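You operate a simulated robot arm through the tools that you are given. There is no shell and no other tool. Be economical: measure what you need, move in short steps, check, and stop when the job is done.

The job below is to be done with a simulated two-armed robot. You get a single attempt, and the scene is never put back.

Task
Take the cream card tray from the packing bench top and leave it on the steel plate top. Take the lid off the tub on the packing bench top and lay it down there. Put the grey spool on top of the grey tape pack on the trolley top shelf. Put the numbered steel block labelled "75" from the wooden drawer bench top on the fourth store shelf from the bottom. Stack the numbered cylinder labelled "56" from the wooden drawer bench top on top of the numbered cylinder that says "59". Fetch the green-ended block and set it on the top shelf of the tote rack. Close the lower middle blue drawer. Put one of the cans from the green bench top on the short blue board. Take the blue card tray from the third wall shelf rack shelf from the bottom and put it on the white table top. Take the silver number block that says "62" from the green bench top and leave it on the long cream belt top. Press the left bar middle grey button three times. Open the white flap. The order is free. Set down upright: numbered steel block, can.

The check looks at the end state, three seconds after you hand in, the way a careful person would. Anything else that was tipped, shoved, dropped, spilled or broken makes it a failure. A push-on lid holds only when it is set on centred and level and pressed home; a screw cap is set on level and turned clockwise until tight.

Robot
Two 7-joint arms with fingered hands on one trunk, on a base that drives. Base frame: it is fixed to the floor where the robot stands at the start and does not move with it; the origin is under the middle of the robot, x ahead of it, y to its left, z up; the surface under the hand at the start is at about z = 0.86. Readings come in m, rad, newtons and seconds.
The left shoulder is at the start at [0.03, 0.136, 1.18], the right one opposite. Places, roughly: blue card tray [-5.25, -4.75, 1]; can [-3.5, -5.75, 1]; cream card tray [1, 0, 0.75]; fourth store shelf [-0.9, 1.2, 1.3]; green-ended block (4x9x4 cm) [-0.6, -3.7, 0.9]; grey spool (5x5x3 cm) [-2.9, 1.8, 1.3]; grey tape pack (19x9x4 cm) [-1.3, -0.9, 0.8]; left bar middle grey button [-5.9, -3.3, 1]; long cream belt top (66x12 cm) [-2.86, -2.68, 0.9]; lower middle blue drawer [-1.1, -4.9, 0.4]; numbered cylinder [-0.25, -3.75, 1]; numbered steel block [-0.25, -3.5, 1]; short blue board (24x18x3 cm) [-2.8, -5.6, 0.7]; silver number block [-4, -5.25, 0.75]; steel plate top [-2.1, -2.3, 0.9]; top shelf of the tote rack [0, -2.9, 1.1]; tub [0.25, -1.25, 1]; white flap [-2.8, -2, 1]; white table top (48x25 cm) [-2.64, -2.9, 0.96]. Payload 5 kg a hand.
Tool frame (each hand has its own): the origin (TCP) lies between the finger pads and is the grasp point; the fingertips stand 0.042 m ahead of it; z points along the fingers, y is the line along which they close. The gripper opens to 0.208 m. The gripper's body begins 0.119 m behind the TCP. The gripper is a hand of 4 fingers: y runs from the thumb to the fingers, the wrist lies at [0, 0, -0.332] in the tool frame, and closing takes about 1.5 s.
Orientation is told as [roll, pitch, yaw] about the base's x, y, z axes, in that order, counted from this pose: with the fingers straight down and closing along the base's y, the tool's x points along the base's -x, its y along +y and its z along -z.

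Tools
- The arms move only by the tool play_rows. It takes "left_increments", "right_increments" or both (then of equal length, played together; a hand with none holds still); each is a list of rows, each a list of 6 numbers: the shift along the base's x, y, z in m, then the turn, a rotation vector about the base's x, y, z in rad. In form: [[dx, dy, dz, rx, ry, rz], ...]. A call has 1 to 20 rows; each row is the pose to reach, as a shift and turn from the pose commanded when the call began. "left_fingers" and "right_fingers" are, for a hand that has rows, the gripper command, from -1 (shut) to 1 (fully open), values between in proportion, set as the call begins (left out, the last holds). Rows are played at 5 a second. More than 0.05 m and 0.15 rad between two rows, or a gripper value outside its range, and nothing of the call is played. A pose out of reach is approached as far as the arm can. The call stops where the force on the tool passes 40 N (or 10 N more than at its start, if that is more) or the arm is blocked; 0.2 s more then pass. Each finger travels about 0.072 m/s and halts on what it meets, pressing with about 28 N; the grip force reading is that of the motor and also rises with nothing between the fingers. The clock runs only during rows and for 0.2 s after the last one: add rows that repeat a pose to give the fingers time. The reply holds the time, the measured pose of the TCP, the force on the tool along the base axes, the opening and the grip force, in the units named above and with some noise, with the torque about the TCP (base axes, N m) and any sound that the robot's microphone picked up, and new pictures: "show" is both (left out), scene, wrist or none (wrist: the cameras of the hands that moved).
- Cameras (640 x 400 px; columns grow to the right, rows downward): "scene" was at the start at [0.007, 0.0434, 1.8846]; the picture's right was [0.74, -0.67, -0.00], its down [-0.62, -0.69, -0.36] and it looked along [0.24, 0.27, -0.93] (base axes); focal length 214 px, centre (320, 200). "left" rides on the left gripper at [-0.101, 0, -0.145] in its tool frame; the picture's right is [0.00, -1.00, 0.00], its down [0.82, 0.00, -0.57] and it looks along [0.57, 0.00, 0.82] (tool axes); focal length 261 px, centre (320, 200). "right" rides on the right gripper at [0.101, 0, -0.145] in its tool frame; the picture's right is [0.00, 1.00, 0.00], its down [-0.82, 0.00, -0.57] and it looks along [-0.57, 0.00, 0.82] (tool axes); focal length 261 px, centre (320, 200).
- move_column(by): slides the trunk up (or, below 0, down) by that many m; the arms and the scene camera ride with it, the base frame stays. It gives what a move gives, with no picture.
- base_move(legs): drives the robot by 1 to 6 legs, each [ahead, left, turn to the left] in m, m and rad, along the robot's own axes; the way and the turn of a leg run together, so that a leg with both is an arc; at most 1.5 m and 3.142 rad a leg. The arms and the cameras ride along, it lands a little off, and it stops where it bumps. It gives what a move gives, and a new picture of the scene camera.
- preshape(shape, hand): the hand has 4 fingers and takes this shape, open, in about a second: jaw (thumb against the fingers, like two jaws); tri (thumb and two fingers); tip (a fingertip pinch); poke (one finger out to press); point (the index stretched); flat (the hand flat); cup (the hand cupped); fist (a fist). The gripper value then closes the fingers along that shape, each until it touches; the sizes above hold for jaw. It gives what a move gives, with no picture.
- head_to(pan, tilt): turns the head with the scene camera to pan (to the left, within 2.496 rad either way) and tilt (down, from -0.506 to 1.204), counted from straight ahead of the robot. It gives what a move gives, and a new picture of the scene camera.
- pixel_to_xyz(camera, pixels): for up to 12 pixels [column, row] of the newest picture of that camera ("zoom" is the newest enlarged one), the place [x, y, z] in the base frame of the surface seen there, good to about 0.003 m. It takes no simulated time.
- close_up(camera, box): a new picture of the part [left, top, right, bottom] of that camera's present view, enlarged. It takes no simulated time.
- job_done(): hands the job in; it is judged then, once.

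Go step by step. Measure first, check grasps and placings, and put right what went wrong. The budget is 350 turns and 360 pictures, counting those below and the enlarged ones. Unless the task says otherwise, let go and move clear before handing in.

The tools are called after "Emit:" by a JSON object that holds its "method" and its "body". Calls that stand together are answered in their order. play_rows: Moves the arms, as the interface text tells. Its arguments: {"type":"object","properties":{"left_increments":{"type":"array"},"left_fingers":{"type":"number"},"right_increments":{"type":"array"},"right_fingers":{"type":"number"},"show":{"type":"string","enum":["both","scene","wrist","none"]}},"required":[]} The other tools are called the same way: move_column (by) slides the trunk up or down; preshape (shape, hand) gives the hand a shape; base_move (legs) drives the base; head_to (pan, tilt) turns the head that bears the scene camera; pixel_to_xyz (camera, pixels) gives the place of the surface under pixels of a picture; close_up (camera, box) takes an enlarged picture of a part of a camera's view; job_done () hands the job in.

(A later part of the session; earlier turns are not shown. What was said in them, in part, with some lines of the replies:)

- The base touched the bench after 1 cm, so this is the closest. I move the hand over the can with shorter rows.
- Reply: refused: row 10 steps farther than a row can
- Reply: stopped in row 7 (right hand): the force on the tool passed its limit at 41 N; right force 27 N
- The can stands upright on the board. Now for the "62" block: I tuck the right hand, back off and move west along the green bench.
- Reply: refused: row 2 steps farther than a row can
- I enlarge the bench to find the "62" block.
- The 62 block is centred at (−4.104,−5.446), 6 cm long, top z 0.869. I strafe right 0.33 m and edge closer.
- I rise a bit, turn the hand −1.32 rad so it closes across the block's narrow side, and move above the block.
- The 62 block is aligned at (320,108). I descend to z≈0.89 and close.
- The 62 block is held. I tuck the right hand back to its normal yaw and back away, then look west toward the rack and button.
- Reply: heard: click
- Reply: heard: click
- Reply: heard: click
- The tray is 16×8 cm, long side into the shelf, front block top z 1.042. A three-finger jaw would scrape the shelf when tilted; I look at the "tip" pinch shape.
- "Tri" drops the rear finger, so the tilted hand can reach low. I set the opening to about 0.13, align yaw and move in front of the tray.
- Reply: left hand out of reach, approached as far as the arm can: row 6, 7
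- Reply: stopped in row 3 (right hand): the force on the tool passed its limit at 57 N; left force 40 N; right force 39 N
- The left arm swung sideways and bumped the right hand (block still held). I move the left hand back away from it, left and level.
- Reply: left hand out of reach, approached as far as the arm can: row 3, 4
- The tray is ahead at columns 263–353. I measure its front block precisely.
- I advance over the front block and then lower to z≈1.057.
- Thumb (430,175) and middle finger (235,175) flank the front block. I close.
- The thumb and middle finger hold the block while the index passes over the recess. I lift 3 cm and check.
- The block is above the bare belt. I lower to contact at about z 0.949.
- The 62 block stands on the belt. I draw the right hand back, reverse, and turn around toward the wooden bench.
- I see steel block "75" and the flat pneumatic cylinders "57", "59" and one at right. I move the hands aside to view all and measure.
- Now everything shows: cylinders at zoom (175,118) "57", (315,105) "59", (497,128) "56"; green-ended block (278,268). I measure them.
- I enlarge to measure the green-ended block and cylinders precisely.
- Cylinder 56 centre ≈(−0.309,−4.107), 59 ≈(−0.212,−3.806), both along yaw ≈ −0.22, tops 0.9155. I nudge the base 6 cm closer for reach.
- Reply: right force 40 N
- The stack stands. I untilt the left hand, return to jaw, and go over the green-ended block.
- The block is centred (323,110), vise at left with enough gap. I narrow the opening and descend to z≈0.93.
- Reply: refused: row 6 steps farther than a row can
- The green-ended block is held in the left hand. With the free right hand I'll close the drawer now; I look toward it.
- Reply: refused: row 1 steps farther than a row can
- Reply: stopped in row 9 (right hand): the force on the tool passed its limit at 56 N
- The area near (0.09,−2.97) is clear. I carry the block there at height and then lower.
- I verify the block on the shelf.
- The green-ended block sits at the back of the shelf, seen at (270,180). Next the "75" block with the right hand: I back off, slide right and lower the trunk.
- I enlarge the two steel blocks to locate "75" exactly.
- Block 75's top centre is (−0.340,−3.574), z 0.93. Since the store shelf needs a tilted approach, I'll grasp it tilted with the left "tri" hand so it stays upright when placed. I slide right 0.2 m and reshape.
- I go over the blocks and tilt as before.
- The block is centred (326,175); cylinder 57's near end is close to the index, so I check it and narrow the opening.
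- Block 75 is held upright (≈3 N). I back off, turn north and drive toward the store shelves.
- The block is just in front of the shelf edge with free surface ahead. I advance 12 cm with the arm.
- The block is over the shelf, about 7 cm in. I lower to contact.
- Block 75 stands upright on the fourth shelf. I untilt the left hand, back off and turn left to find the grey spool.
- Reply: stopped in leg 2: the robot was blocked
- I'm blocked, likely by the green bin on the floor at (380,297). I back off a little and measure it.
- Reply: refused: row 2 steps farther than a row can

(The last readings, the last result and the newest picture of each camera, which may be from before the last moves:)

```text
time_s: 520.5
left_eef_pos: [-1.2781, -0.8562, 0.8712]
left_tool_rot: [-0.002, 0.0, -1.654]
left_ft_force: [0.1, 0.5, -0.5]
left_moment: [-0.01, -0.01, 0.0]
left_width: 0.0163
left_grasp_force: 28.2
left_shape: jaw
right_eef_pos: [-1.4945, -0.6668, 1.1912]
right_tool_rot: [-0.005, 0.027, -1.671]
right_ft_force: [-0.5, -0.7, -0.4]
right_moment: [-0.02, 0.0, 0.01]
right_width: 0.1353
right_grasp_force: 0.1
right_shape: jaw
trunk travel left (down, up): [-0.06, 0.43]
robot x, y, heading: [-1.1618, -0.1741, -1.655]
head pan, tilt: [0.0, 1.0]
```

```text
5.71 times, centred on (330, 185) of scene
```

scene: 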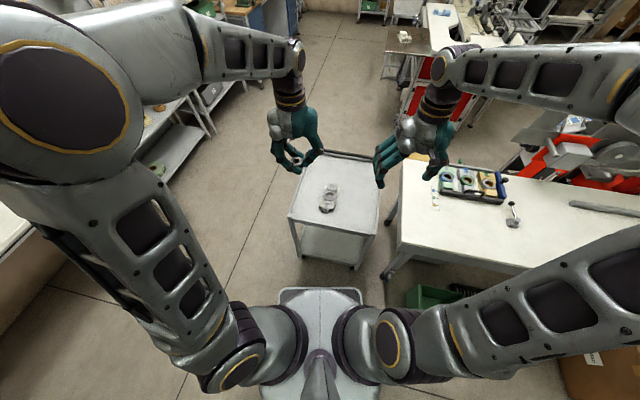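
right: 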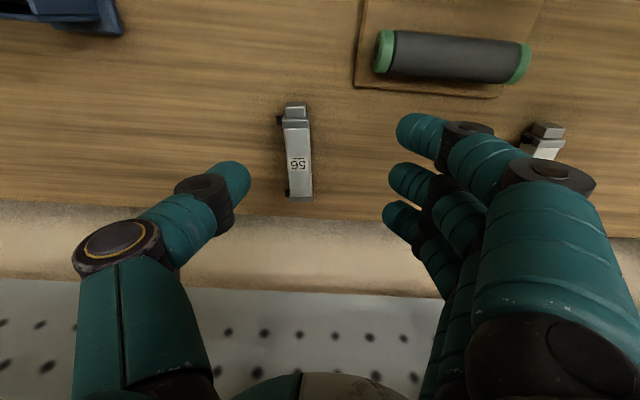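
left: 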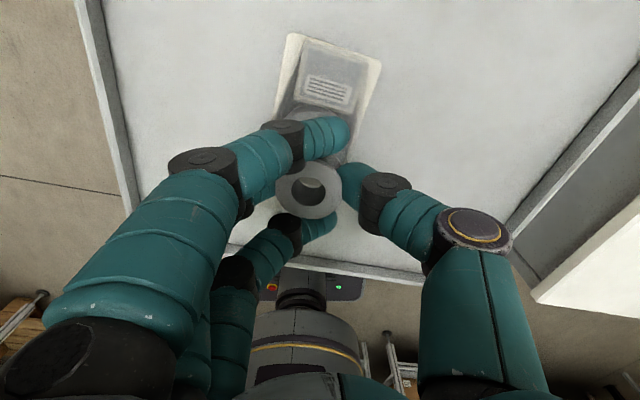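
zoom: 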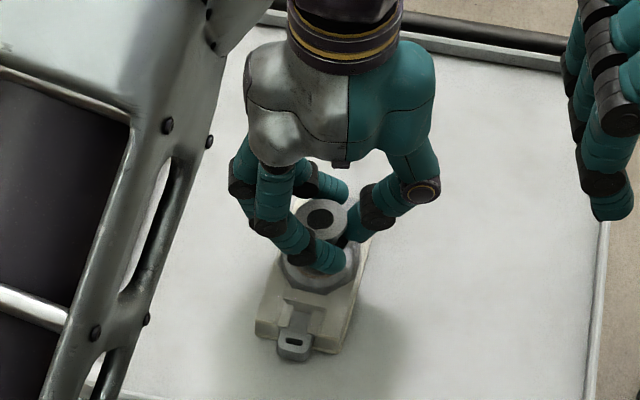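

Laterally aligned. I lower to contact (TCP ≈0.838).

Emit:
{"method": "play_rows", "body": {"left_increments": [[0, 0.001, -0.015, 0, 0, 0], [0, 0.002, -0.026, 0, 0, 0], [0, 0.002, -0.03, 0, 0, 0], [0, 0.002, -0.033, 0, 0, 0], [0, 0.002, -0.036, 0, 0, 0], [0, 0.002, -0.038, 0, 0, 0]], "show": "wrist"}}

```text
time_s: 521.9
left_eef_pos: [-1.28, -0.8527, 0.8349]
left_tool_rot: [-0.002, 0.001, -1.654]
left_ft_force: [0.6, -0.2, 1.2]
left_moment: [0.0, -0.05, 0.05]
left_width: 0.0158
left_grasp_force: 27.7
left_shape: jaw
right_eef_pos: [-1.4936, -0.666, 1.1901]
right_tool_rot: [-0.004, 0.027, -1.67]
right_ft_force: [0.3, 0.9, 0.6]
right_moment: [-0.02, 0.0, -0.01]
right_width: 0.1357
right_grasp_force: 0.1
right_shape: jaw
trunk travel left (down, up): [-0.06, 0.43]
robot x, y, heading: [-1.16, -0.1764, -1.654]
head pan, tilt: [0.0, 1.0]
```

left: 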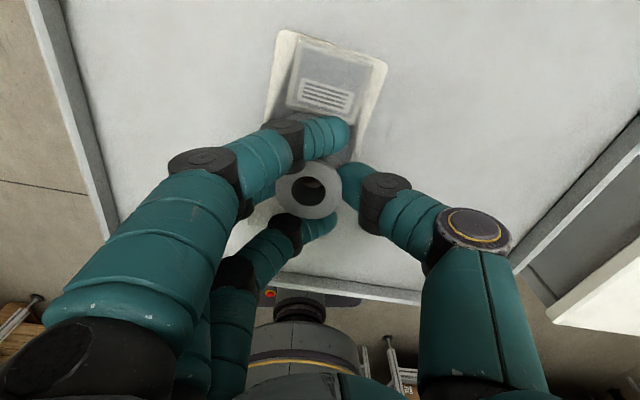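

Only a trace of force; I go a few millimetres lower.

Emit:
{"method": "play_rows", "body": {"left_increments": [[0, 0.0, -0.002, 0, 0, 0], [0, 0, -0.004, 0, 0, 0], [0, 0.0, -0.006, 0, 0, 0]], "show": "none"}}

```text
time_s: 522.7
left_eef_pos: [-1.2788, -0.8525, 0.8324]
left_tool_rot: [-0.004, -0.004, -1.654]
left_ft_force: [8.2, 5.0, 36.4]
left_moment: [0.16, -1.43, 0.18]
left_width: 0.0182
left_grasp_force: 27.7
left_shape: jaw
right_eef_pos: [-1.4926, -0.6642, 1.1927]
right_tool_rot: [-0.006, 0.025, -1.67]
right_ft_force: [-0.1, -0.4, -1.0]
right_moment: [0.02, 0.01, 0.0]
right_width: 0.1353
right_grasp_force: 0.1
right_shape: jaw
trunk travel left (down, up): [-0.06, 0.43]
robot x, y, heading: [-1.1622, -0.1759, -1.653]
head pan, tilt: [0.0, 1.0]
```

Firm contact. I relieve the pressure slightly and open.

Emit:
{"method": "play_rows", "body": {"left_increments": [[0, 0, 0.002, 0, 0, 0], [0, 0, 0.002, 0, 0, 0], [0, 0, 0.002, 0, 0, 0], [0, 0, 0.002, 0, 0, 0], [0, 0, 0.002, 0, 0, 0]], "left_fingers": 0.1, "show": "wrist"}}

```text
time_s: 523.9
left_eef_pos: [-1.2794, -0.8517, 0.8296]
left_tool_rot: [-0.001, 0.0, -1.654]
left_ft_force: [-6.9, 0.4, 19.2]
left_moment: [0.63, -0.81, 0.25]
left_width: 0.1095
left_grasp_force: 0.0
left_shape: jaw
right_eef_pos: [-1.4934, -0.6658, 1.19]
right_tool_rot: [-0.007, 0.028, -1.671]
right_ft_force: [-0.1, 0.5, 0.6]
right_moment: [0.03, -0.04, 0.0]
right_width: 0.1353
right_grasp_force: 0.0
right_shape: jaw
trunk travel left (down, up): [-0.06, 0.43]
robot x, y, heading: [-1.1605, -0.1767, -1.653]
head pan, tilt: [0.0, 1.0]
```

left: 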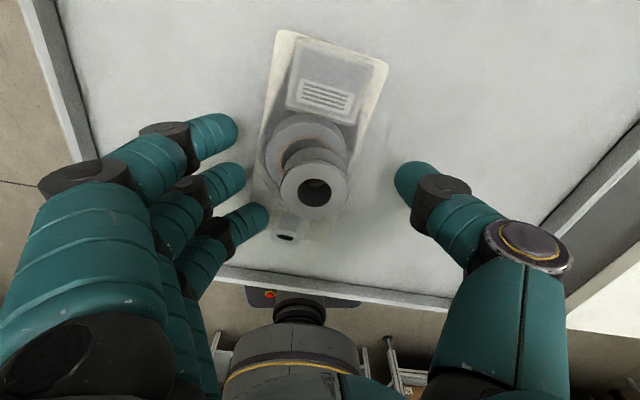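

The spool stands on the pack but seems off the ring centre. I measure both.

Emit:
{"method": "pixel_to_xyz", "body": {"camera": "left", "pixels": [[283, 187], [347, 187], [315, 215], [315, 165], [270, 150], [300, 118], [340, 130], [330, 150], [285, 205]]}}

Emit:
{"method": "close_up", "body": {"camera": "scene", "box": [300, 165, 360, 220]}}

```text
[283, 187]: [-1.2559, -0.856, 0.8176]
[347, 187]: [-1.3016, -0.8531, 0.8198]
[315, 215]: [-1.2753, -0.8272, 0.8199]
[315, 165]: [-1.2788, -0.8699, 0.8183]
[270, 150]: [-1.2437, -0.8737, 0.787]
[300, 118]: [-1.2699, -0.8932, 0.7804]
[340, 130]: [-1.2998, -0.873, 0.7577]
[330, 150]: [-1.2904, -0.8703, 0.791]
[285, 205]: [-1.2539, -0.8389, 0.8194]
```

```text
7.27 times, centred on (330, 192) of scene
```

zoom: 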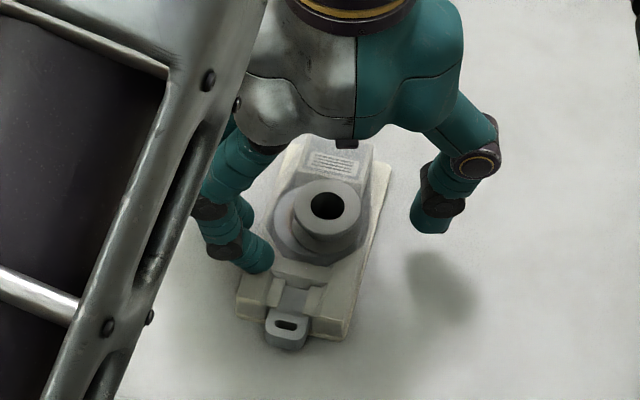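

The spool lies flat, only ~5 mm off the ring centre. I rise straight up and check.

Emit:
{"method": "play_rows", "body": {"left_increments": [[0, 0, 0.03, 0, 0, 0], [0, 0, 0.07, 0, 0, 0], [0, 0, 0.11, 0, 0, 0], [0, 0, 0.15, 0, 0, 0], [0, 0, 0.19, 0, 0, 0], [0, 0, 0.23, 0, 0, 0], [0, 0, 0.27, 0, 0, 0], [0.02, 0.04, 0.29, 0, 0, 0], [0.04, 0.08, 0.3, 0, 0, 0], [0.06, 0.12, 0.31, 0, 0, 0]], "left_fingers": 0.5, "show": "none"}}

Emit:
{"method": "close_up", "body": {"camera": "scene", "box": [290, 150, 370, 230]}}

```text
time_s: 526.1
left_eef_pos: [-1.2181, -0.7331, 1.141]
left_tool_rot: [-0.003, -0.002, -1.655]
left_ft_force: [1.6, 1.8, -0.3]
left_moment: [-0.17, 0.13, 0.01]
left_width: 0.1556
left_grasp_force: 0.0
left_shape: jaw
right_eef_pos: [-1.4925, -0.6649, 1.1917]
right_tool_rot: [-0.007, 0.026, -1.671]
right_ft_force: [0.1, 0.6, 0.5]
right_moment: [-0.17, 0.15, -0.01]
right_width: 0.1355
right_grasp_force: 0.0
right_shape: jaw
trunk travel left (down, up): [-0.06, 0.43]
robot x, y, heading: [-1.1618, -0.1763, -1.657]
head pan, tilt: [0.0, 1.0]
```

```text
5.00 times, centred on (330, 190) of scene
```

zoom: 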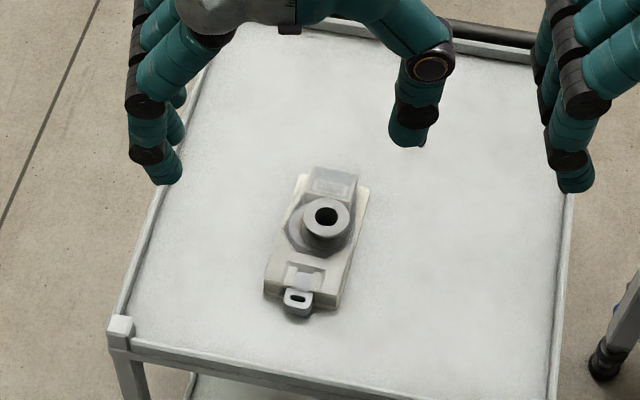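

The spool sits on the tape pack. Now the tub lid with both hands: I drive back to the packing bench in front of the tub.

Emit:
{"method": "base_move", "body": {"legs": [[-0.1, 0, 0], [0, 0, 1.455], [0.68, -0.05, 0], [0.12, -0.7, 0]]}}

Emit:
{"method": "preshape", "body": {"hand": "left", "shape": "tri"}}

Emit:
{"method": "head_to", "body": {"pan": 0.0, "tilt": 0.9}}

```text
time_s: 537.5
left_eef_pos: [-0.0313, -1.1268, 1.1388]
left_tool_rot: [-0.002, -0.001, -0.256]
left_ft_force: [-0.2, -0.8, -0.3]
left_moment: [0.08, -0.03, -0.03]
left_width: 0.1556
left_grasp_force: 0.1
left_shape: jaw
right_eef_pos: [-0.148, -1.3856, 1.1914]
right_tool_rot: [-0.005, 0.025, -0.27]
right_ft_force: [0.7, -0.4, 0.7]
right_moment: [0.09, 0.01, 0.0]
right_width: 0.1355
right_grasp_force: 0.1
right_shape: jaw
trunk travel left (down, up): [-0.06, 0.43]
robot x, y, heading: [-0.5736, -0.9722, -0.254]
head pan, tilt: [0.0, 1.0]
```

scene: 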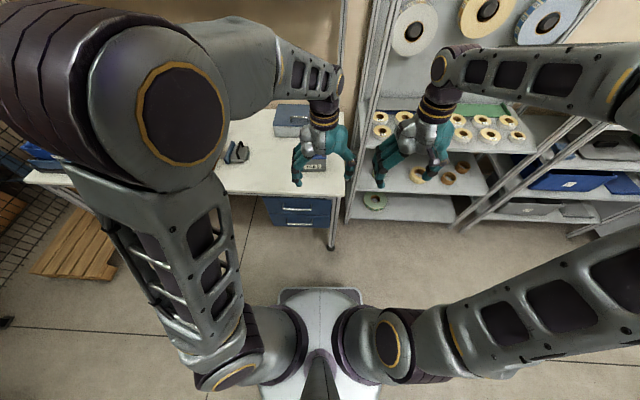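

```text
time_s: 538.4
left_eef_pos: [-0.0329, -1.1261, 1.139]
left_tool_rot: [-0.002, 0.0, -0.256]
left_ft_force: [0.7, 0.2, 0.1]
left_moment: [-0.01, -0.02, 0.04]
left_width: 0.2079
left_grasp_force: 0.1
left_shape: tri
right_eef_pos: [-0.1486, -1.3851, 1.1909]
right_tool_rot: [-0.005, 0.025, -0.27]
right_ft_force: [-0.5, 0.5, 0.4]
right_moment: [0.01, 0.01, 0.02]
right_width: 0.135
right_grasp_force: 0.0
right_shape: jaw
trunk travel left (down, up): [-0.06, 0.43]
robot x, y, heading: [-0.5764, -0.9783, -0.256]
head pan, tilt: [0.0, 1.0]
```

```text
time_s: 539.0
left_eef_pos: [-0.0335, -1.1265, 1.14]
left_tool_rot: [-0.002, 0.0, -0.255]
left_ft_force: [0.1, -0.2, -0.2]
left_moment: [0.0, 0.03, 0.02]
left_width: 0.2078
left_grasp_force: 0.1
left_shape: tri
right_eef_pos: [-0.147, -1.3847, 1.1916]
right_tool_rot: [-0.006, 0.028, -0.271]
right_ft_force: [-0.2, -0.1, -0.5]
right_moment: [-0.01, 0.02, 0.05]
right_width: 0.1352
right_grasp_force: 0.0
right_shape: jaw
trunk travel left (down, up): [-0.06, 0.43]
robot x, y, heading: [-0.5749, -0.9731, -0.259]
head pan, tilt: [0.0, 0.901]
```

scene: 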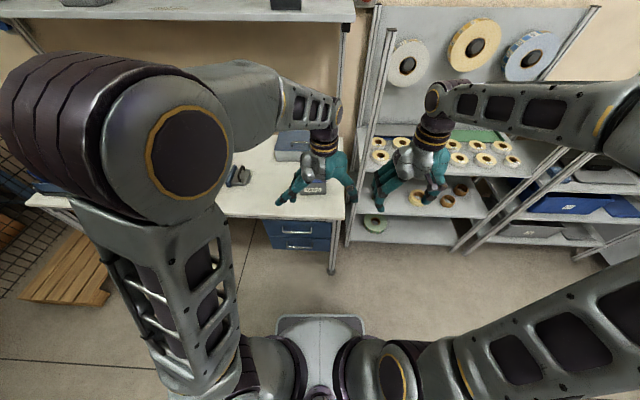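

I step 0.11 m closer and align the heading with the tub.

Emit:
{"method": "base_move", "body": {"legs": [[0.11, 0, 0.055]]}}

Emit:
{"method": "play_rows", "body": {"left_increments": [[-0.01, 0.02, 0, 0, 0, 0], [-0.02, 0.05, 0, 0, 0, 0], [-0.03, 0.08, 0, 0, 0, 0], [-0.04, 0.11, 0.0, 0, 0, 0]], "show": "scene"}}

Emit:
{"method": "close_up", "body": {"camera": "scene", "box": [260, 140, 400, 240]}}

```text
time_s: 540.2
left_eef_pos: [0.0807, -1.12, 1.1385]
left_tool_rot: [-0.001, 0.001, -0.2]
left_ft_force: [2.4, 0.0, -0.7]
left_moment: [-0.01, 0.21, -0.01]
left_width: 0.2079
left_grasp_force: 0.0
left_shape: tri
right_eef_pos: [-0.0192, -1.3843, 1.1898]
right_tool_rot: [-0.004, 0.026, -0.215]
right_ft_force: [1.3, -0.1, -2.0]
right_moment: [0.03, 0.2, 0.0]
right_width: 0.1353
right_grasp_force: 0.0
right_shape: jaw
trunk travel left (down, up): [-0.06, 0.43]
robot x, y, heading: [-0.473, -0.9954, -0.195]
head pan, tilt: [0.0, 0.901]
```

scene: 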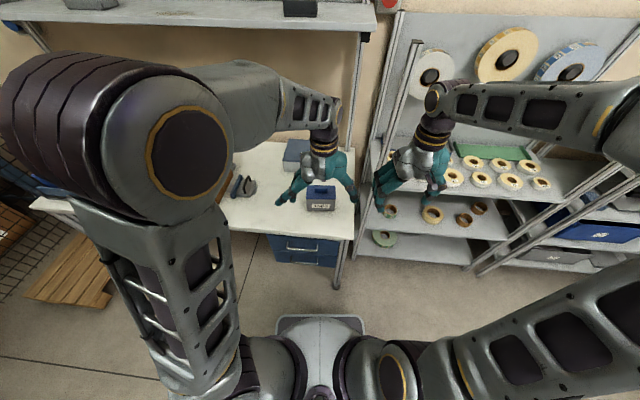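

```text
time_s: 541.2
left_eef_pos: [0.0395, -1.0077, 1.1388]
left_tool_rot: [-0.004, 0.0, -0.2]
left_ft_force: [-0.1, 0.6, -0.1]
left_moment: [-0.13, -0.01, -0.01]
left_width: 0.2081
left_grasp_force: 0.0
left_shape: tri
right_eef_pos: [-0.0206, -1.3822, 1.1921]
right_tool_rot: [-0.008, 0.025, -0.212]
right_ft_force: [0.3, 0.9, -0.2]
right_moment: [-0.14, 0.01, -0.01]
right_width: 0.1352
right_grasp_force: 0.0
right_shape: jaw
trunk travel left (down, up): [-0.06, 0.43]
robot x, y, heading: [-0.4684, -0.9961, -0.199]
head pan, tilt: [0.0, 0.901]
```

scene: 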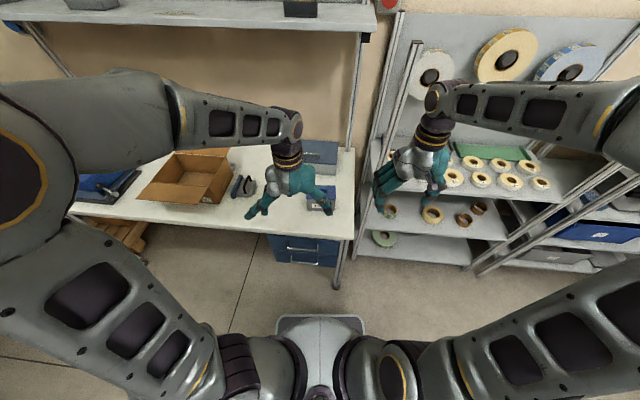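

```text
4.00 times, centred on (330, 190) of scene
```

zoom: 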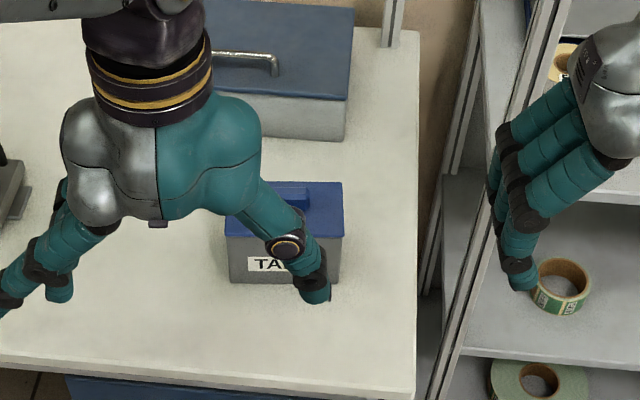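

I back up 0.15 m for a comfortable left-arm posture, then bring the left hand above the tub and tilt it forward by 1.0 rad.

Emit:
{"method": "base_move", "body": {"legs": [[-0.15, 0, 0]]}}

Emit:
{"method": "play_rows", "body": {"left_increments": [[0.02, -0.037, 0.01, 0, 0, 0], [0.041, -0.075, 0.02, 0, 0, 0], [0.061, -0.112, 0.03, 0, 0, 0], [0.061, -0.112, 0.03, 0, 0, 0]], "left_fingers": 1, "show": "none"}}

```text
time_s: 542.6
left_eef_pos: [-0.1101, -0.9794, 1.1399]
left_tool_rot: [-0.003, -0.002, -0.195]
left_ft_force: [-1.7, 0.0, 0.7]
left_moment: [-0.01, -0.22, 0.05]
left_width: 0.2077
left_grasp_force: 0.1
left_shape: tri
right_eef_pos: [-0.1687, -1.3543, 1.1915]
right_tool_rot: [-0.005, 0.025, -0.211]
right_ft_force: [-1.9, 0.7, 0.9]
right_moment: [-0.04, -0.22, 0.05]
right_width: 0.1352
right_grasp_force: 0.0
right_shape: jaw
trunk travel left (down, up): [-0.06, 0.43]
robot x, y, heading: [-0.6191, -0.9674, -0.196]
head pan, tilt: [0.0, 0.901]
```

scene: 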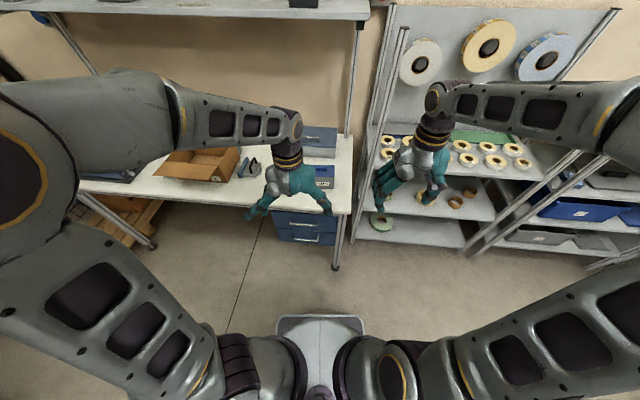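

```text
time_s: 543.6
left_eef_pos: [-0.045, -1.0915, 1.1684]
left_tool_rot: [-0.003, 0.001, -0.196]
left_ft_force: [-1.0, 1.0, -0.4]
left_moment: [-0.11, -0.06, 0.02]
left_width: 0.2079
left_grasp_force: 0.2
left_shape: tri
right_eef_pos: [-0.1675, -1.3528, 1.1927]
right_tool_rot: [-0.007, 0.026, -0.211]
right_ft_force: [-0.1, 0.4, 0.4]
right_moment: [-0.15, -0.06, 0.01]
right_width: 0.1354
right_grasp_force: 0.0
right_shape: jaw
trunk travel left (down, up): [-0.06, 0.43]
robot x, y, heading: [-0.6185, -0.9684, -0.195]
head pan, tilt: [0.0, 0.901]
```

Now I tilt in two stages.

Emit:
{"method": "play_rows", "body": {"left_increments": [[0.0406, -0.0082, -0.0244, -0.0248, -0.1225, 0], [0.0805, -0.0163, -0.0417, -0.0495, -0.245, 0], [0.1192, -0.0241, -0.0539, -0.0743, -0.3675, 0], [0.156, -0.0315, -0.0614, -0.099, -0.49, 0], [0.1904, -0.0385, -0.0642, -0.1238, -0.6125, 0]], "show": "none"}}

Emit:
{"method": "play_rows", "body": {"left_increments": [[0.0314, -0.0063, 0.0013, -0.0248, -0.1225, 0], [0.0593, -0.012, 0.0064, -0.0495, -0.245, 0], [0.0834, -0.0168, 0.0148, -0.0743, -0.3675, 0], [0.0834, -0.0168, 0.0148, -0.0743, -0.3675, 0]], "show": "both"}}

```text
time_s: 544.8
left_eef_pos: [0.1446, -1.1311, 1.1029]
left_tool_rot: [-0.004, -0.625, -0.196]
left_ft_force: [0.5, -0.6, 0.0]
left_moment: [0.05, 0.04, 0.03]
left_width: 0.208
left_grasp_force: 0.0
left_shape: tri
right_eef_pos: [-0.1659, -1.3538, 1.1911]
right_tool_rot: [-0.006, 0.027, -0.21]
right_ft_force: [0.2, -0.5, 0.1]
right_moment: [0.05, 0.04, -0.04]
right_width: 0.1356
right_grasp_force: 0.1
right_shape: jaw
trunk travel left (down, up): [-0.06, 0.43]
robot x, y, heading: [-0.6216, -0.966, -0.192]
head pan, tilt: [0.0, 0.901]
```

```text
time_s: 545.8
left_eef_pos: [0.2283, -1.1446, 1.1213]
left_tool_rot: [-0.009, -1.002, -0.192]
left_ft_force: [-0.5, 0.9, -0.1]
left_moment: [-0.04, 0.0, -0.05]
left_width: 0.2078
left_grasp_force: 0.0
left_shape: tri
right_eef_pos: [-0.1674, -1.3533, 1.1915]
right_tool_rot: [-0.006, 0.027, -0.212]
right_ft_force: [0.9, 0.6, 0.6]
right_moment: [-0.03, -0.04, -0.02]
right_width: 0.1355
right_grasp_force: 0.1
right_shape: jaw
trunk travel left (down, up): [-0.06, 0.43]
robot x, y, heading: [-0.6157, -0.9673, -0.194]
head pan, tilt: [0.0, 0.901]
```

scene: 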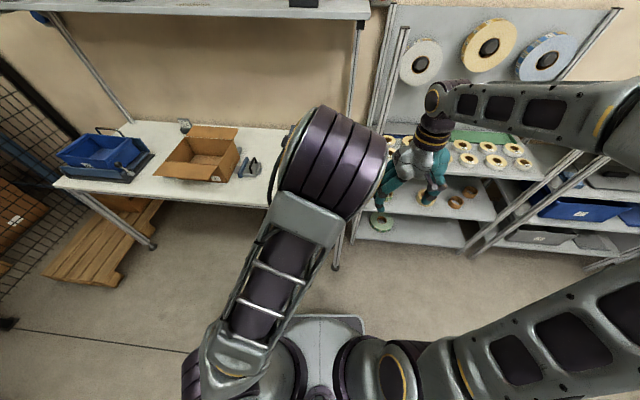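
left: 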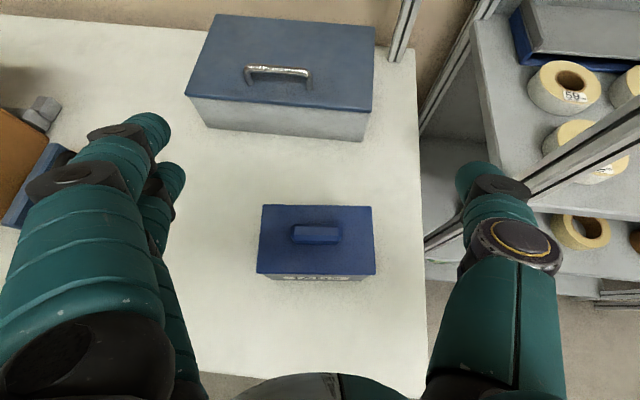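

The tub is centred below (316,240). A rack post is near the thumb side; I measure it and the lid.

Emit:
{"method": "pixel_to_xyz", "body": {"camera": "left", "pixels": [[540, 190], [600, 150], [445, 240], [262, 207], [371, 208], [258, 272], [375, 272], [316, 232], [418, 270]]}}

```text
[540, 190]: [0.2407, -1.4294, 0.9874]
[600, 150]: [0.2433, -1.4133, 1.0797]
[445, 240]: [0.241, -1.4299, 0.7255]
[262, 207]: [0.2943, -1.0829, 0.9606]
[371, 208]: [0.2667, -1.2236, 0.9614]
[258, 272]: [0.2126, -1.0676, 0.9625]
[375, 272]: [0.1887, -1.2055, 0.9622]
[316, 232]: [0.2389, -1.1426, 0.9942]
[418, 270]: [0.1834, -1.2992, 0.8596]
```

Clear (post 0.28 m away). I lower the left hand around the tub ends to z≈0.912.

Emit:
{"method": "play_rows", "body": {"left_increments": [[0, 0, -0.04, 0, 0, 0], [0, 0, -0.08, 0, 0, 0], [0, 0, -0.12, 0, 0, 0], [0, 0, -0.16, 0, 0, 0], [0, 0, -0.19, 0, 0, 0], [0, 0, -0.209, 0, 0, 0], [0, 0, -0.209, 0, 0, 0]], "show": "wrist"}}

```text
time_s: 547.4
left_eef_pos: [0.2271, -1.1455, 0.9075]
left_tool_rot: [-0.008, -1.0, -0.194]
left_ft_force: [0.4, -0.1, 0.0]
left_moment: [0.04, -0.01, 0.03]
left_width: 0.2076
left_grasp_force: 0.0
left_shape: tri
right_eef_pos: [-0.1682, -1.3539, 1.1901]
right_tool_rot: [-0.005, 0.027, -0.209]
right_ft_force: [-0.2, 0.2, 0.3]
right_moment: [-0.01, -0.05, 0.01]
right_width: 0.1352
right_grasp_force: 0.0
right_shape: jaw
trunk travel left (down, up): [-0.06, 0.43]
robot x, y, heading: [-0.6151, -0.9705, -0.194]
head pan, tilt: [0.0, 0.901]
```

left: 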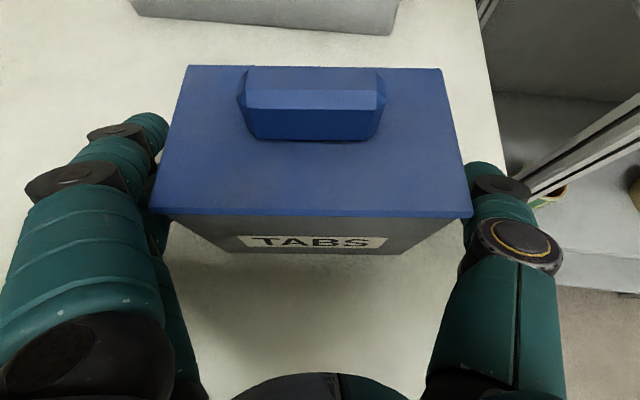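

The fingers straddle the tub under the lid. I close on the tub body.

Emit:
{"method": "play_rows", "body": {"left_increments": [[0, 0, 0, 0, 0, 0], [0, 0, 0, 0, 0, 0], [0, 0, 0, 0, 0, 0], [0, 0, 0, 0, 0, 0], [0, 0, 0, 0, 0, 0], [0, 0, 0, 0, 0, 0]], "left_fingers": -0.2, "show": "wrist"}}

```text
time_s: 548.8
left_eef_pos: [0.2289, -1.146, 0.9081]
left_tool_rot: [-0.007, -0.999, -0.194]
left_ft_force: [0.0, -1.0, 1.2]
left_moment: [0.05, 0.02, 0.03]
left_width: 0.135
left_grasp_force: 28.1
left_shape: tri
right_eef_pos: [-0.1675, -1.3545, 1.1911]
right_tool_rot: [-0.004, 0.025, -0.211]
right_ft_force: [-0.3, -0.2, -0.4]
right_moment: [-0.03, -0.02, -0.01]
right_width: 0.1351
right_grasp_force: 0.0
right_shape: jaw
trunk travel left (down, up): [-0.06, 0.43]
robot x, y, heading: [-0.6198, -0.9661, -0.196]
head pan, tilt: [0.0, 0.901]
```

left: 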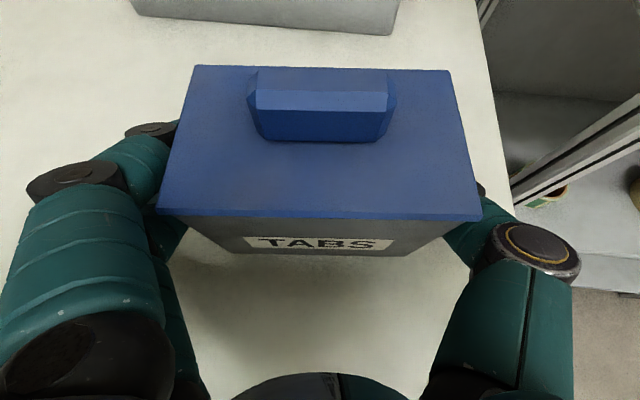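

The tub is held (0.135 m, 28 N). I measure the knob's present position for the right hand.

Emit:
{"method": "pixel_to_xyz", "body": {"camera": "left", "pixels": [[320, 80], [258, 85], [385, 85], [320, 100], [320, 72], [250, 110], [393, 110]]}}

```text
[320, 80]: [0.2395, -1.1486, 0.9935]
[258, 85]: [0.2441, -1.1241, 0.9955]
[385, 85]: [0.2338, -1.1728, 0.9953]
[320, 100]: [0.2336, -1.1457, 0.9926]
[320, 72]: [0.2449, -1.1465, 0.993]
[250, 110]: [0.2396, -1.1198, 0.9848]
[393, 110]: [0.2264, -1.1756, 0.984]
```

I locate the raised left elbow, to route the right hand around it.

Emit:
{"method": "close_up", "body": {"camera": "scene", "box": [220, 80, 480, 300]}}

Emit:
{"method": "pixel_to_xyz", "body": {"camera": "zoom", "pixels": [[270, 130], [180, 200], [380, 150], [320, 220], [300, 110], [420, 160], [470, 110]]}}

```text
1.82 times, centred on (350, 190) of scene
```

zoom: 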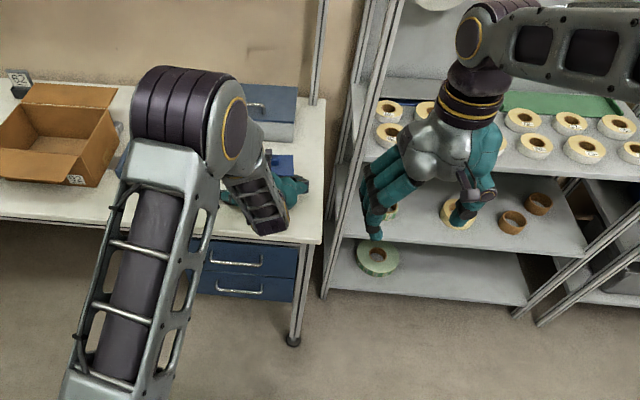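

```text
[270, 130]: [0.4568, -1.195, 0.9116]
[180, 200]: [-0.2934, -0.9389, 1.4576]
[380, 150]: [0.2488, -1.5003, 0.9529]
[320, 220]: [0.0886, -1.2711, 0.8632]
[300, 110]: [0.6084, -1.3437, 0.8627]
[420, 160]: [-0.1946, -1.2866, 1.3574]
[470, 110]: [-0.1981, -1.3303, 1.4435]
```

I raise the right hand, carry it diagonally above the lid, staying above the left hand, then lower partly.

Emit:
{"method": "play_rows", "body": {"right_increments": [[0, 0, 0.04, 0, 0, 0], [0, 0, 0.08, 0, 0, 0], [0, 0, 0.11, 0, -0.01, 0.01], [0.04, 0.02, 0.11, 0, -0.026, 0.02], [0.081, 0.041, 0.11, 0, -0.026, 0.02], [0.122, 0.062, 0.11, 0, -0.026, 0.02], [0.162, 0.082, 0.11, 0, -0.026, 0.02], [0.203, 0.103, 0.11, 0, -0.026, 0.02], [0.243, 0.124, 0.11, 0, -0.026, 0.02], [0.284, 0.144, 0.11, 0, -0.026, 0.02], [0.324, 0.165, 0.11, 0, -0.026, 0.02], [0.365, 0.185, 0.11, 0, -0.026, 0.02], [0.4055, 0.206, 0.11, 0, -0.026, 0.02], [0.4055, 0.206, 0.06, 0, -0.026, 0.02], [0.4055, 0.206, 0.01, 0, -0.026, 0.02], [0.4055, 0.206, -0.03, 0, -0.026, 0.02], [0.4055, 0.206, -0.06, 0, -0.026, 0.02]], "right_fingers": 0.15, "show": "wrist"}}

```text
time_s: 552.4
left_eef_pos: [0.2281, -1.1461, 0.9065]
left_tool_rot: [-0.006, -0.998, -0.193]
left_ft_force: [0.3, -0.5, -0.6]
left_moment: [0.02, 0.08, 0.01]
left_width: 0.1347
left_grasp_force: 28.0
left_shape: tri
right_eef_pos: [0.2392, -1.1476, 1.1312]
right_tool_rot: [0.001, -0.001, -0.191]
right_ft_force: [0.9, -0.3, 0.1]
right_moment: [0.05, 0.01, 0.05]
right_width: 0.1198
right_grasp_force: 0.1
right_shape: jaw
right hand out of reach, approached as far as the arm can: row 12, 13, 14
trunk travel left (down, up): [-0.06, 0.43]
robot x, y, heading: [-0.6181, -0.9656, -0.193]
head pan, tilt: [0.0, 0.901]
```

right: 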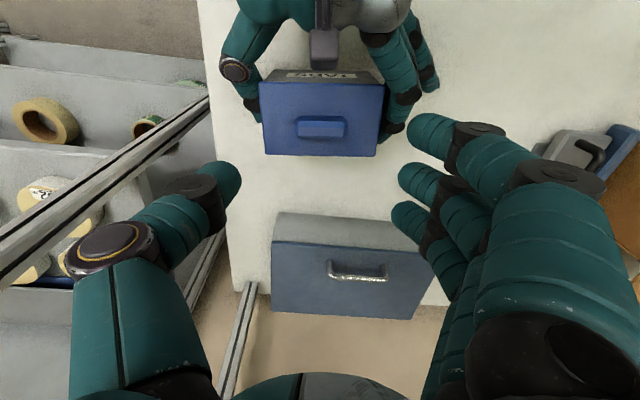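

The knob is centred (321,126). I lower to z≈1.015 carefully.

Emit:
{"method": "play_rows", "body": {"right_increments": [[0, 0, -0.03, 0, 0, 0], [0, 0, -0.06, 0, 0, 0], [0, 0, -0.085, 0, 0, 0], [0, 0, -0.105, 0, 0, 0], [0, 0, -0.116, 0, 0, 0], [0, 0, -0.116, 0, 0, 0]], "show": "none"}}

Emit:
{"method": "play_rows", "body": {"right_increments": [[0, 0, 0, 0, 0, 0], [0, 0, 0, 0, 0, 0], [0, 0, 0, 0, 0, 0], [0, 0, 0, 0, 0, 0], [0, 0, 0, 0, 0, 0], [0, 0, 0, 0, 0, 0], [0, 0, 0, 0, 0, 0]], "right_fingers": -0.9, "show": "wrist"}}

```text
time_s: 553.8
left_eef_pos: [0.2279, -1.1458, 0.9068]
left_tool_rot: [-0.009, -0.999, -0.192]
left_ft_force: [-6.9, 4.2, -7.0]
left_moment: [-2.3, -1.46, 0.9]
left_width: 0.1347
left_grasp_force: 28.7
left_shape: tri
right_eef_pos: [0.2412, -1.1483, 1.0157]
right_tool_rot: [0.0, -0.003, -0.193]
right_ft_force: [11.9, -5.7, 18.8]
right_moment: [1.41, 0.13, -0.84]
right_width: 0.1189
right_grasp_force: 0.0
right_shape: jaw
trunk travel left (down, up): [-0.06, 0.43]
robot x, y, heading: [-0.6195, -0.9632, -0.2]
head pan, tilt: [0.0, 0.901]
```

```text
time_s: 555.4
left_eef_pos: [0.228, -1.1464, 0.9078]
left_tool_rot: [-0.006, -0.999, -0.192]
left_ft_force: [1.8, 5.5, -2.2]
left_moment: [-0.47, 0.2, 0.11]
left_width: 0.1349
left_grasp_force: 27.9
left_shape: tri
right_eef_pos: [0.2396, -1.1499, 1.0144]
right_tool_rot: [-0.001, 0.001, -0.191]
right_ft_force: [-3.1, -5.3, 3.4]
right_moment: [-0.08, 0.05, 0.01]
right_width: 0.0288
right_grasp_force: 28.2
right_shape: jaw
trunk travel left (down, up): [-0.06, 0.43]
robot x, y, heading: [-0.6194, -0.9667, -0.193]
head pan, tilt: [0.0, 0.901]
heard: snap
```

right: 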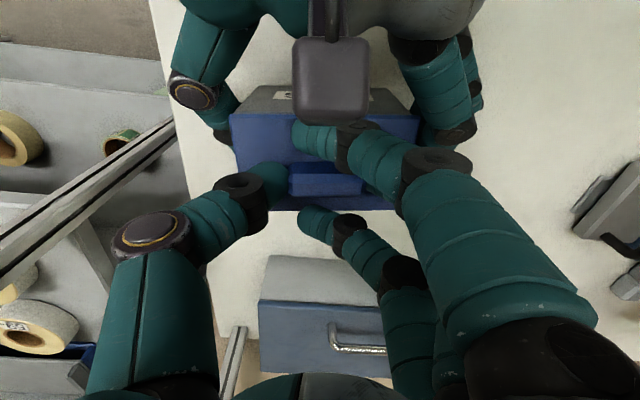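

A "snap" was heard while gripping. I now pull the lid straight up while the left hand holds the tub.

Emit:
{"method": "play_rows", "body": {"right_increments": [[0, 0, 0.008, 0, 0, 0], [0, 0, 0.016, 0, 0, 0], [0, 0, 0.025, 0, 0, 0], [0, 0, 0.04, 0, 0, 0], [0, 0, 0.06, 0, 0, 0], [0, 0, 0.06, 0, 0, 0]], "show": "wrist"}}

```text
time_s: 556.8
left_eef_pos: [0.2283, -1.1457, 0.9075]
left_tool_rot: [-0.005, -0.998, -0.192]
left_ft_force: [-0.6, 0.0, -0.7]
left_moment: [0.1, 0.0, 0.07]
left_width: 0.1352
left_grasp_force: 27.8
left_shape: tri
right_eef_pos: [0.2383, -1.1472, 1.0755]
right_tool_rot: [-0.001, 0.0, -0.193]
right_ft_force: [-0.2, 0.4, -1.1]
right_moment: [-0.03, -0.02, 0.0]
right_width: 0.0271
right_grasp_force: 28.0
right_shape: jaw
trunk travel left (down, up): [-0.06, 0.43]
robot x, y, heading: [-0.6184, -0.9661, -0.193]
head pan, tilt: [0.0, 0.901]
```

right: 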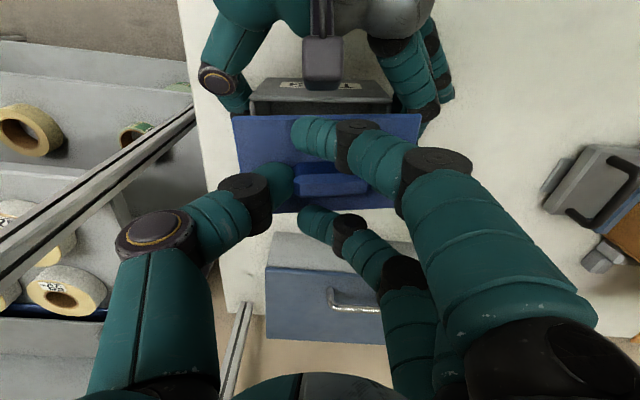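

The lid is off. I lift it a bit more, then open the left hand and draw it straight back from the tub.

Emit:
{"method": "play_rows", "body": {"right_increments": [[0, 0, 0.03, 0, 0, 0], [0, 0, 0.06, 0, 0, 0], [0, 0, 0.08, 0, 0, 0]], "show": "none"}}

Emit:
{"method": "play_rows", "body": {"left_increments": [[0, 0, 0, 0, 0, 0], [0, 0, 0, 0, 0, 0], [0, 0, 0, 0, 0, 0], [0, 0, 0, 0, 0, 0], [0, 0, 0, 0, 0, 0], [-0.029, 0.006, 0.003, 0, 0, 0], [-0.059, 0.012, 0.006, 0, 0, 0], [-0.088, 0.018, 0.01, 0, 0, 0], [-0.118, 0.024, 0.015, 0, 0, 0], [-0.147, 0.03, 0.02, 0, 0, 0]], "left_fingers": 0.95, "show": "wrist"}}

```text
time_s: 557.6
left_eef_pos: [0.2278, -1.1457, 0.9083]
left_tool_rot: [-0.007, -0.998, -0.193]
left_ft_force: [-1.5, 1.2, 1.4]
left_moment: [0.03, -0.04, -0.01]
left_width: 0.1349
left_grasp_force: 28.1
left_shape: tri
right_eef_pos: [0.2376, -1.1468, 1.1542]
right_tool_rot: [0.001, 0.002, -0.192]
right_ft_force: [-0.1, 0.2, -1.7]
right_moment: [-0.03, -0.03, -0.05]
right_width: 0.0271
right_grasp_force: 27.9
right_shape: jaw
trunk travel left (down, up): [-0.06, 0.43]
robot x, y, heading: [-0.6186, -0.9666, -0.202]
head pan, tilt: [0.0, 0.901]
```

```text
time_s: 559.8
left_eef_pos: [0.0808, -1.1147, 0.9282]
left_tool_rot: [-0.008, -1.0, -0.191]
left_ft_force: [-0.9, -1.4, 0.6]
left_moment: [0.03, -0.01, 0.01]
left_width: 0.2027
left_grasp_force: 0.0
left_shape: tri
right_eef_pos: [0.2371, -1.1482, 1.1545]
right_tool_rot: [0.001, -0.001, -0.192]
right_ft_force: [0.4, 0.3, -0.2]
right_moment: [-0.05, -0.02, -0.04]
right_width: 0.0273
right_grasp_force: 28.4
right_shape: jaw
trunk travel left (down, up): [-0.06, 0.43]
robot x, y, heading: [-0.6195, -0.9714, -0.195]
head pan, tilt: [0.0, 0.901]
```

left: 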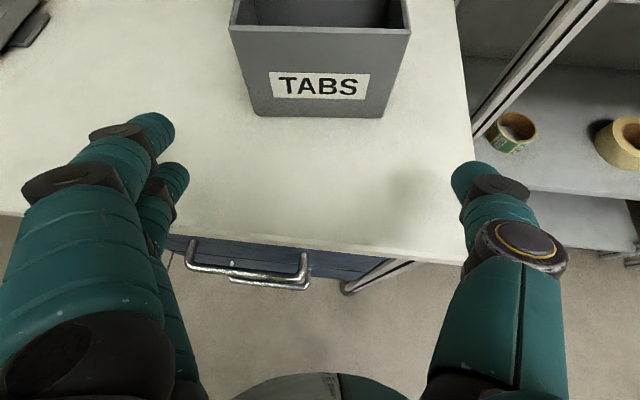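

The tub stays in place, now open. I untilt and retract the left hand to clear the space for laying down the lid.

Emit:
{"method": "play_rows", "body": {"left_increments": [[-0.0242, 0.0047, 0.009, 0.0238, 0.1228, 0], [-0.0521, 0.0101, 0.022, 0.0476, 0.2456, 0], [-0.0836, 0.0162, 0.039, 0.0714, 0.3684, 0], [-0.118, 0.0228, 0.06, 0.0952, 0.4912, 0], [-0.155, 0.03, 0.085, 0.119, 0.614, 0], [-0.1937, 0.0375, 0.11, 0.1428, 0.7368, 0], [-0.2337, 0.0452, 0.1376, 0.1666, 0.8596, 0], [-0.2744, 0.0531, 0.165, 0.1904, 0.9824, 0]], "show": "none"}}

Emit:
{"method": "play_rows", "body": {"left_increments": [[0.0, 0.04, 0.02, 0, 0, 0], [0, 0.08, 0.04, 0, 0, 0], [0, 0.12, 0.06, 0, 0, 0], [0.0, 0.16, 0.08, 0, 0, 0], [0.0, 0.2, 0.08, 0, 0, 0], [0.0, 0.24, 0.08, 0, 0, 0], [0.0, 0.28, 0.08, 0, 0, 0]], "show": "scene"}}

Emit:
{"method": "close_up", "body": {"camera": "scene", "box": [180, 100, 420, 250]}}

```text
time_s: 561.6
left_eef_pos: [-0.198, -1.0638, 1.0946]
left_tool_rot: [-0.01, 0.005, -0.194]
left_ft_force: [-0.7, -0.4, -0.4]
left_moment: [-0.02, -0.05, 0.03]
left_width: 0.2026
left_grasp_force: 0.0
left_shape: tri
right_eef_pos: [0.238, -1.148, 1.1554]
right_tool_rot: [0.0, -0.001, -0.193]
right_ft_force: [-0.3, 0.2, -0.3]
right_moment: [0.0, -0.02, 0.0]
right_width: 0.0271
right_grasp_force: 27.7
right_shape: jaw
trunk travel left (down, up): [-0.06, 0.43]
robot x, y, heading: [-0.6173, -0.9709, -0.192]
head pan, tilt: [0.0, 0.901]
```

```text
time_s: 563.2
left_eef_pos: [-0.194, -0.7817, 1.173]
left_tool_rot: [-0.012, 0.001, -0.192]
left_ft_force: [0.1, -0.4, -0.1]
left_moment: [-0.06, 0.05, 0.02]
left_width: 0.2025
left_grasp_force: 0.1
left_shape: tri
right_eef_pos: [0.238, -1.1467, 1.1542]
right_tool_rot: [-0.002, 0.002, -0.193]
right_ft_force: [-0.2, -0.3, -1.1]
right_moment: [-0.1, -0.03, 0.01]
right_width: 0.0267
right_grasp_force: 28.6
right_shape: jaw
trunk travel left (down, up): [-0.06, 0.43]
robot x, y, heading: [-0.6184, -0.9694, -0.196]
head pan, tilt: [0.0, 0.901]
```

scene: 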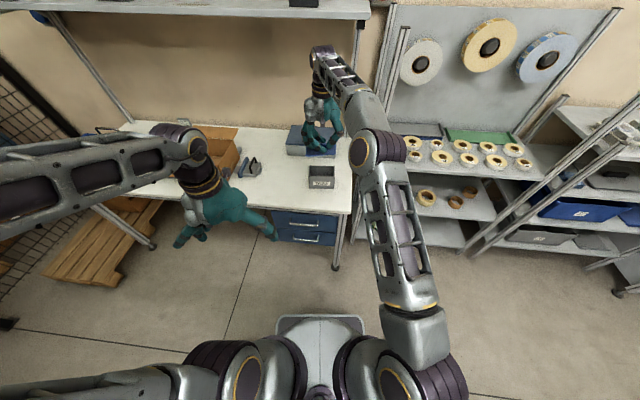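

```text
2.67 times, centred on (300, 175) of scene
```

zoom: 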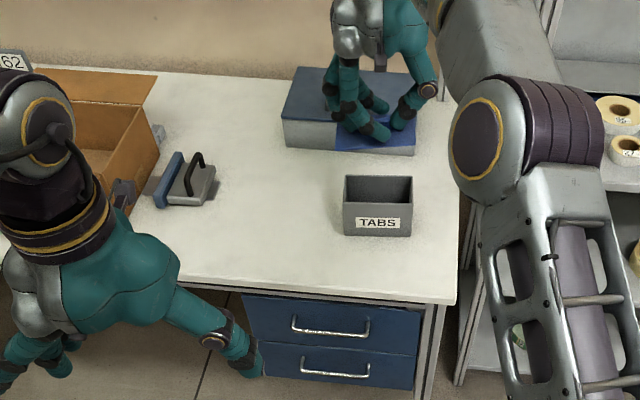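

The tub is open and the bench left of it at zoom (265,225) is free. I measure that spot.

Emit:
{"method": "pixel_to_xyz", "body": {"camera": "zoom", "pixels": [[265, 225], [220, 205], [340, 235], [280, 280], [275, 160], [250, 190], [410, 236]]}}

```text
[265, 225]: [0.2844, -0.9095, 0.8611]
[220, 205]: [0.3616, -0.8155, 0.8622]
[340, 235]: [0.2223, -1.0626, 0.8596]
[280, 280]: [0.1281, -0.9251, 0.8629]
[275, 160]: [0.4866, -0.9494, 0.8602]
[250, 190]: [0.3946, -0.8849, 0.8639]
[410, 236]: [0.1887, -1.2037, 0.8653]
```

I slide the base left 0.21 m so the lid comes over the free spot, then lower until contact.

Emit:
{"method": "base_move", "body": {"legs": [[0, 0.21, 0]]}}

Emit:
{"method": "play_rows", "body": {"right_increments": [[0, 0, -0.04, 0, 0, 0], [0, 0, -0.08, 0, 0, 0], [0, 0, -0.12, 0, 0, 0], [0, 0, -0.16, 0, 0, 0], [0, 0, -0.19, 0, 0, 0], [0, 0, -0.2, 0, 0, 0]], "show": "wrist"}}

```text
time_s: 564.9
left_eef_pos: [-0.1547, -0.5628, 1.1724]
left_tool_rot: [-0.01, 0.003, -0.18]
left_ft_force: [-0.2, 1.7, 0.4]
left_moment: [-0.16, 0.06, -0.01]
left_width: 0.2025
left_grasp_force: 0.0
left_shape: tri
right_eef_pos: [0.2818, -0.922, 1.1557]
right_tool_rot: [-0.002, 0.003, -0.178]
right_ft_force: [0.1, 1.3, 0.6]
right_moment: [-0.24, 0.07, 0.01]
right_width: 0.0271
right_grasp_force: 27.9
right_shape: jaw
trunk travel left (down, up): [-0.06, 0.43]
robot x, y, heading: [-0.579, -0.7553, -0.182]
head pan, tilt: [0.0, 0.901]
```

scene: 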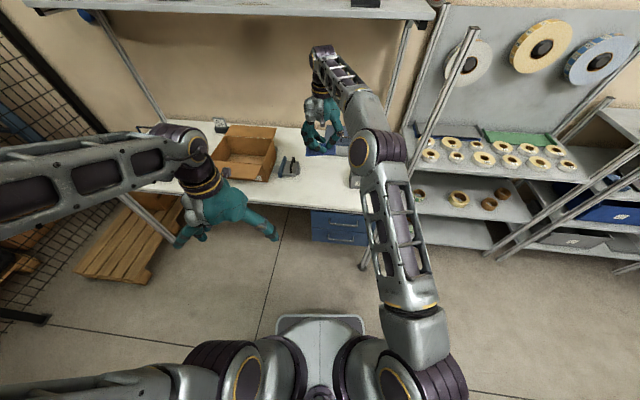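

```text
time_s: 566.3
left_eef_pos: [-0.1559, -0.5638, 1.1743]
left_tool_rot: [-0.008, 0.001, -0.181]
left_ft_force: [-0.1, 0.4, 0.7]
left_moment: [0.02, -0.02, -0.01]
left_width: 0.2024
left_grasp_force: 0.1
left_shape: tri
right_eef_pos: [0.2821, -0.9237, 0.9557]
right_tool_rot: [0.0, 0.001, -0.179]
right_ft_force: [-0.4, -0.3, -0.5]
right_moment: [0.01, 0.03, 0.0]
right_width: 0.0272
right_grasp_force: 28.3
right_shape: jaw
trunk travel left (down, up): [-0.06, 0.43]
robot x, y, heading: [-0.5771, -0.7539, -0.18]
head pan, tilt: [0.0, 0.901]
```

right: 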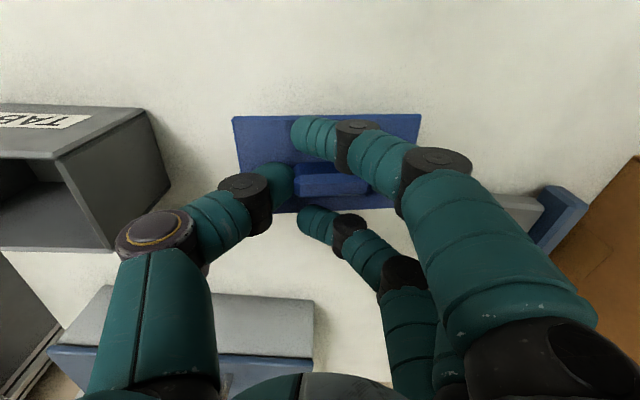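

Good spot. I lower in small steps until contact.

Emit:
{"method": "play_rows", "body": {"right_increments": [[0, 0, -0.01, 0, 0, 0], [0, 0, -0.018, 0, 0, 0], [0, 0, -0.023, 0, 0, 0], [0, 0, -0.027, 0, 0, 0], [0, 0, -0.031, 0, 0, 0], [0, 0, -0.035, 0, 0, 0], [0, 0, -0.039, 0, 0, 0], [0, 0, -0.043, 0, 0, 0], [0, 0, -0.047, 0, 0, 0]], "show": "none"}}

```text
time_s: 568.1
left_eef_pos: [-0.1566, -0.5639, 1.1729]
left_tool_rot: [-0.009, 0.001, -0.18]
left_ft_force: [0.1, 1.2, 0.3]
left_moment: [0.0, 0.06, 0.0]
left_width: 0.2026
left_grasp_force: 0.1
left_shape: tri
right_eef_pos: [0.2833, -0.9254, 0.9188]
right_tool_rot: [0.002, -0.01, -0.181]
right_ft_force: [-4.4, -2.8, 19.8]
right_moment: [0.41, 0.38, 0.13]
right_width: 0.0298
right_grasp_force: 28.3
right_shape: jaw
trunk travel left (down, up): [-0.06, 0.43]
robot x, y, heading: [-0.5796, -0.7519, -0.183]
head pan, tilt: [0.0, 0.901]
stopped in row 9 (right hand): the force on the tool passed its limit at 43 N (the readings are from after the stop); the commanded pose is now the measured one
```

Contact at z 0.919. I release and rise.

Emit:
{"method": "play_rows", "body": {"right_increments": [[0, 0, 0.002, 0, 0, 0], [0, 0, 0.002, 0, 0, 0], [0, 0, 0.002, 0, 0, 0], [0, 0, 0.002, 0, 0, 0], [0, 0, 0.002, 0, 0, 0], [0, 0, 0.03, 0, 0, 0], [0, 0, 0.07, 0, 0, 0], [0, 0, 0.11, 0, 0, 0], [0, 0, 0.15, 0, 0, 0], [0, 0, 0.19, 0, 0, 0], [0, 0, 0.23, 0, 0, 0], [-0.04, 0, 0.25, 0, 0, 0], [-0.08, 0, 0.26, 0, 0, 0], [-0.12, -0.01, 0.26, 0, 0, 0], [-0.16, -0.02, 0.26, 0, 0, 0], [-0.2, -0.03, 0.26, 0, 0, 0]], "right_fingers": 0.2, "show": "scene"}}

Emit:
{"method": "close_up", "body": {"camera": "scene", "box": [180, 80, 420, 240]}}

```text
time_s: 571.5
left_eef_pos: [-0.1572, -0.565, 1.1735]
left_tool_rot: [-0.008, 0.0, -0.178]
left_ft_force: [-0.2, -0.6, -0.5]
left_moment: [0.03, -0.11, 0.01]
left_width: 0.2026
left_grasp_force: 0.0
left_shape: tri
right_eef_pos: [0.0818, -0.9565, 1.1763]
right_tool_rot: [0.0, -0.007, -0.18]
right_ft_force: [-1.7, 0.0, -0.3]
right_moment: [0.03, -0.16, -0.01]
right_width: 0.1245
right_grasp_force: 0.1
right_shape: jaw
trunk travel left (down, up): [-0.06, 0.43]
robot x, y, heading: [-0.5776, -0.7585, -0.183]
head pan, tilt: [0.0, 0.901]
```

scene: 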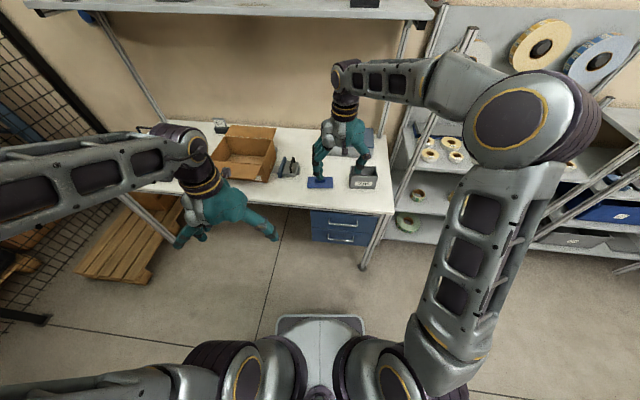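

```text
2.50 times, centred on (300, 160) of scene
```

zoom: 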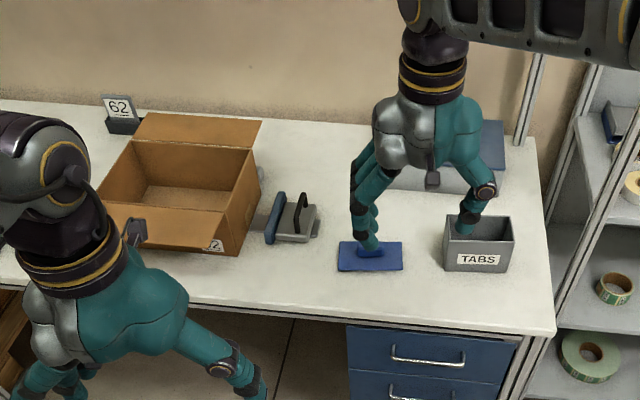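

The lid lies flat on the bench beside the open tub, and both hands are clear. Every item of the job has been done and checked, so I hand it in.

Emit:
{"method": "job_done", "body": {}}

```text
The job is handed in.
```

I did all twelve tasks and handed the job in; both hands were empty and clear. I don't have the verdict.

- **Hard bump at the start:** the left hand hit the wall shelf and then the blue bin on the packing bench. Both looked unmoved in the pictures afterwards.
- **Floor bin:** the base nudged the green floor bin near the white work table. It may have shifted a centimetre or two.
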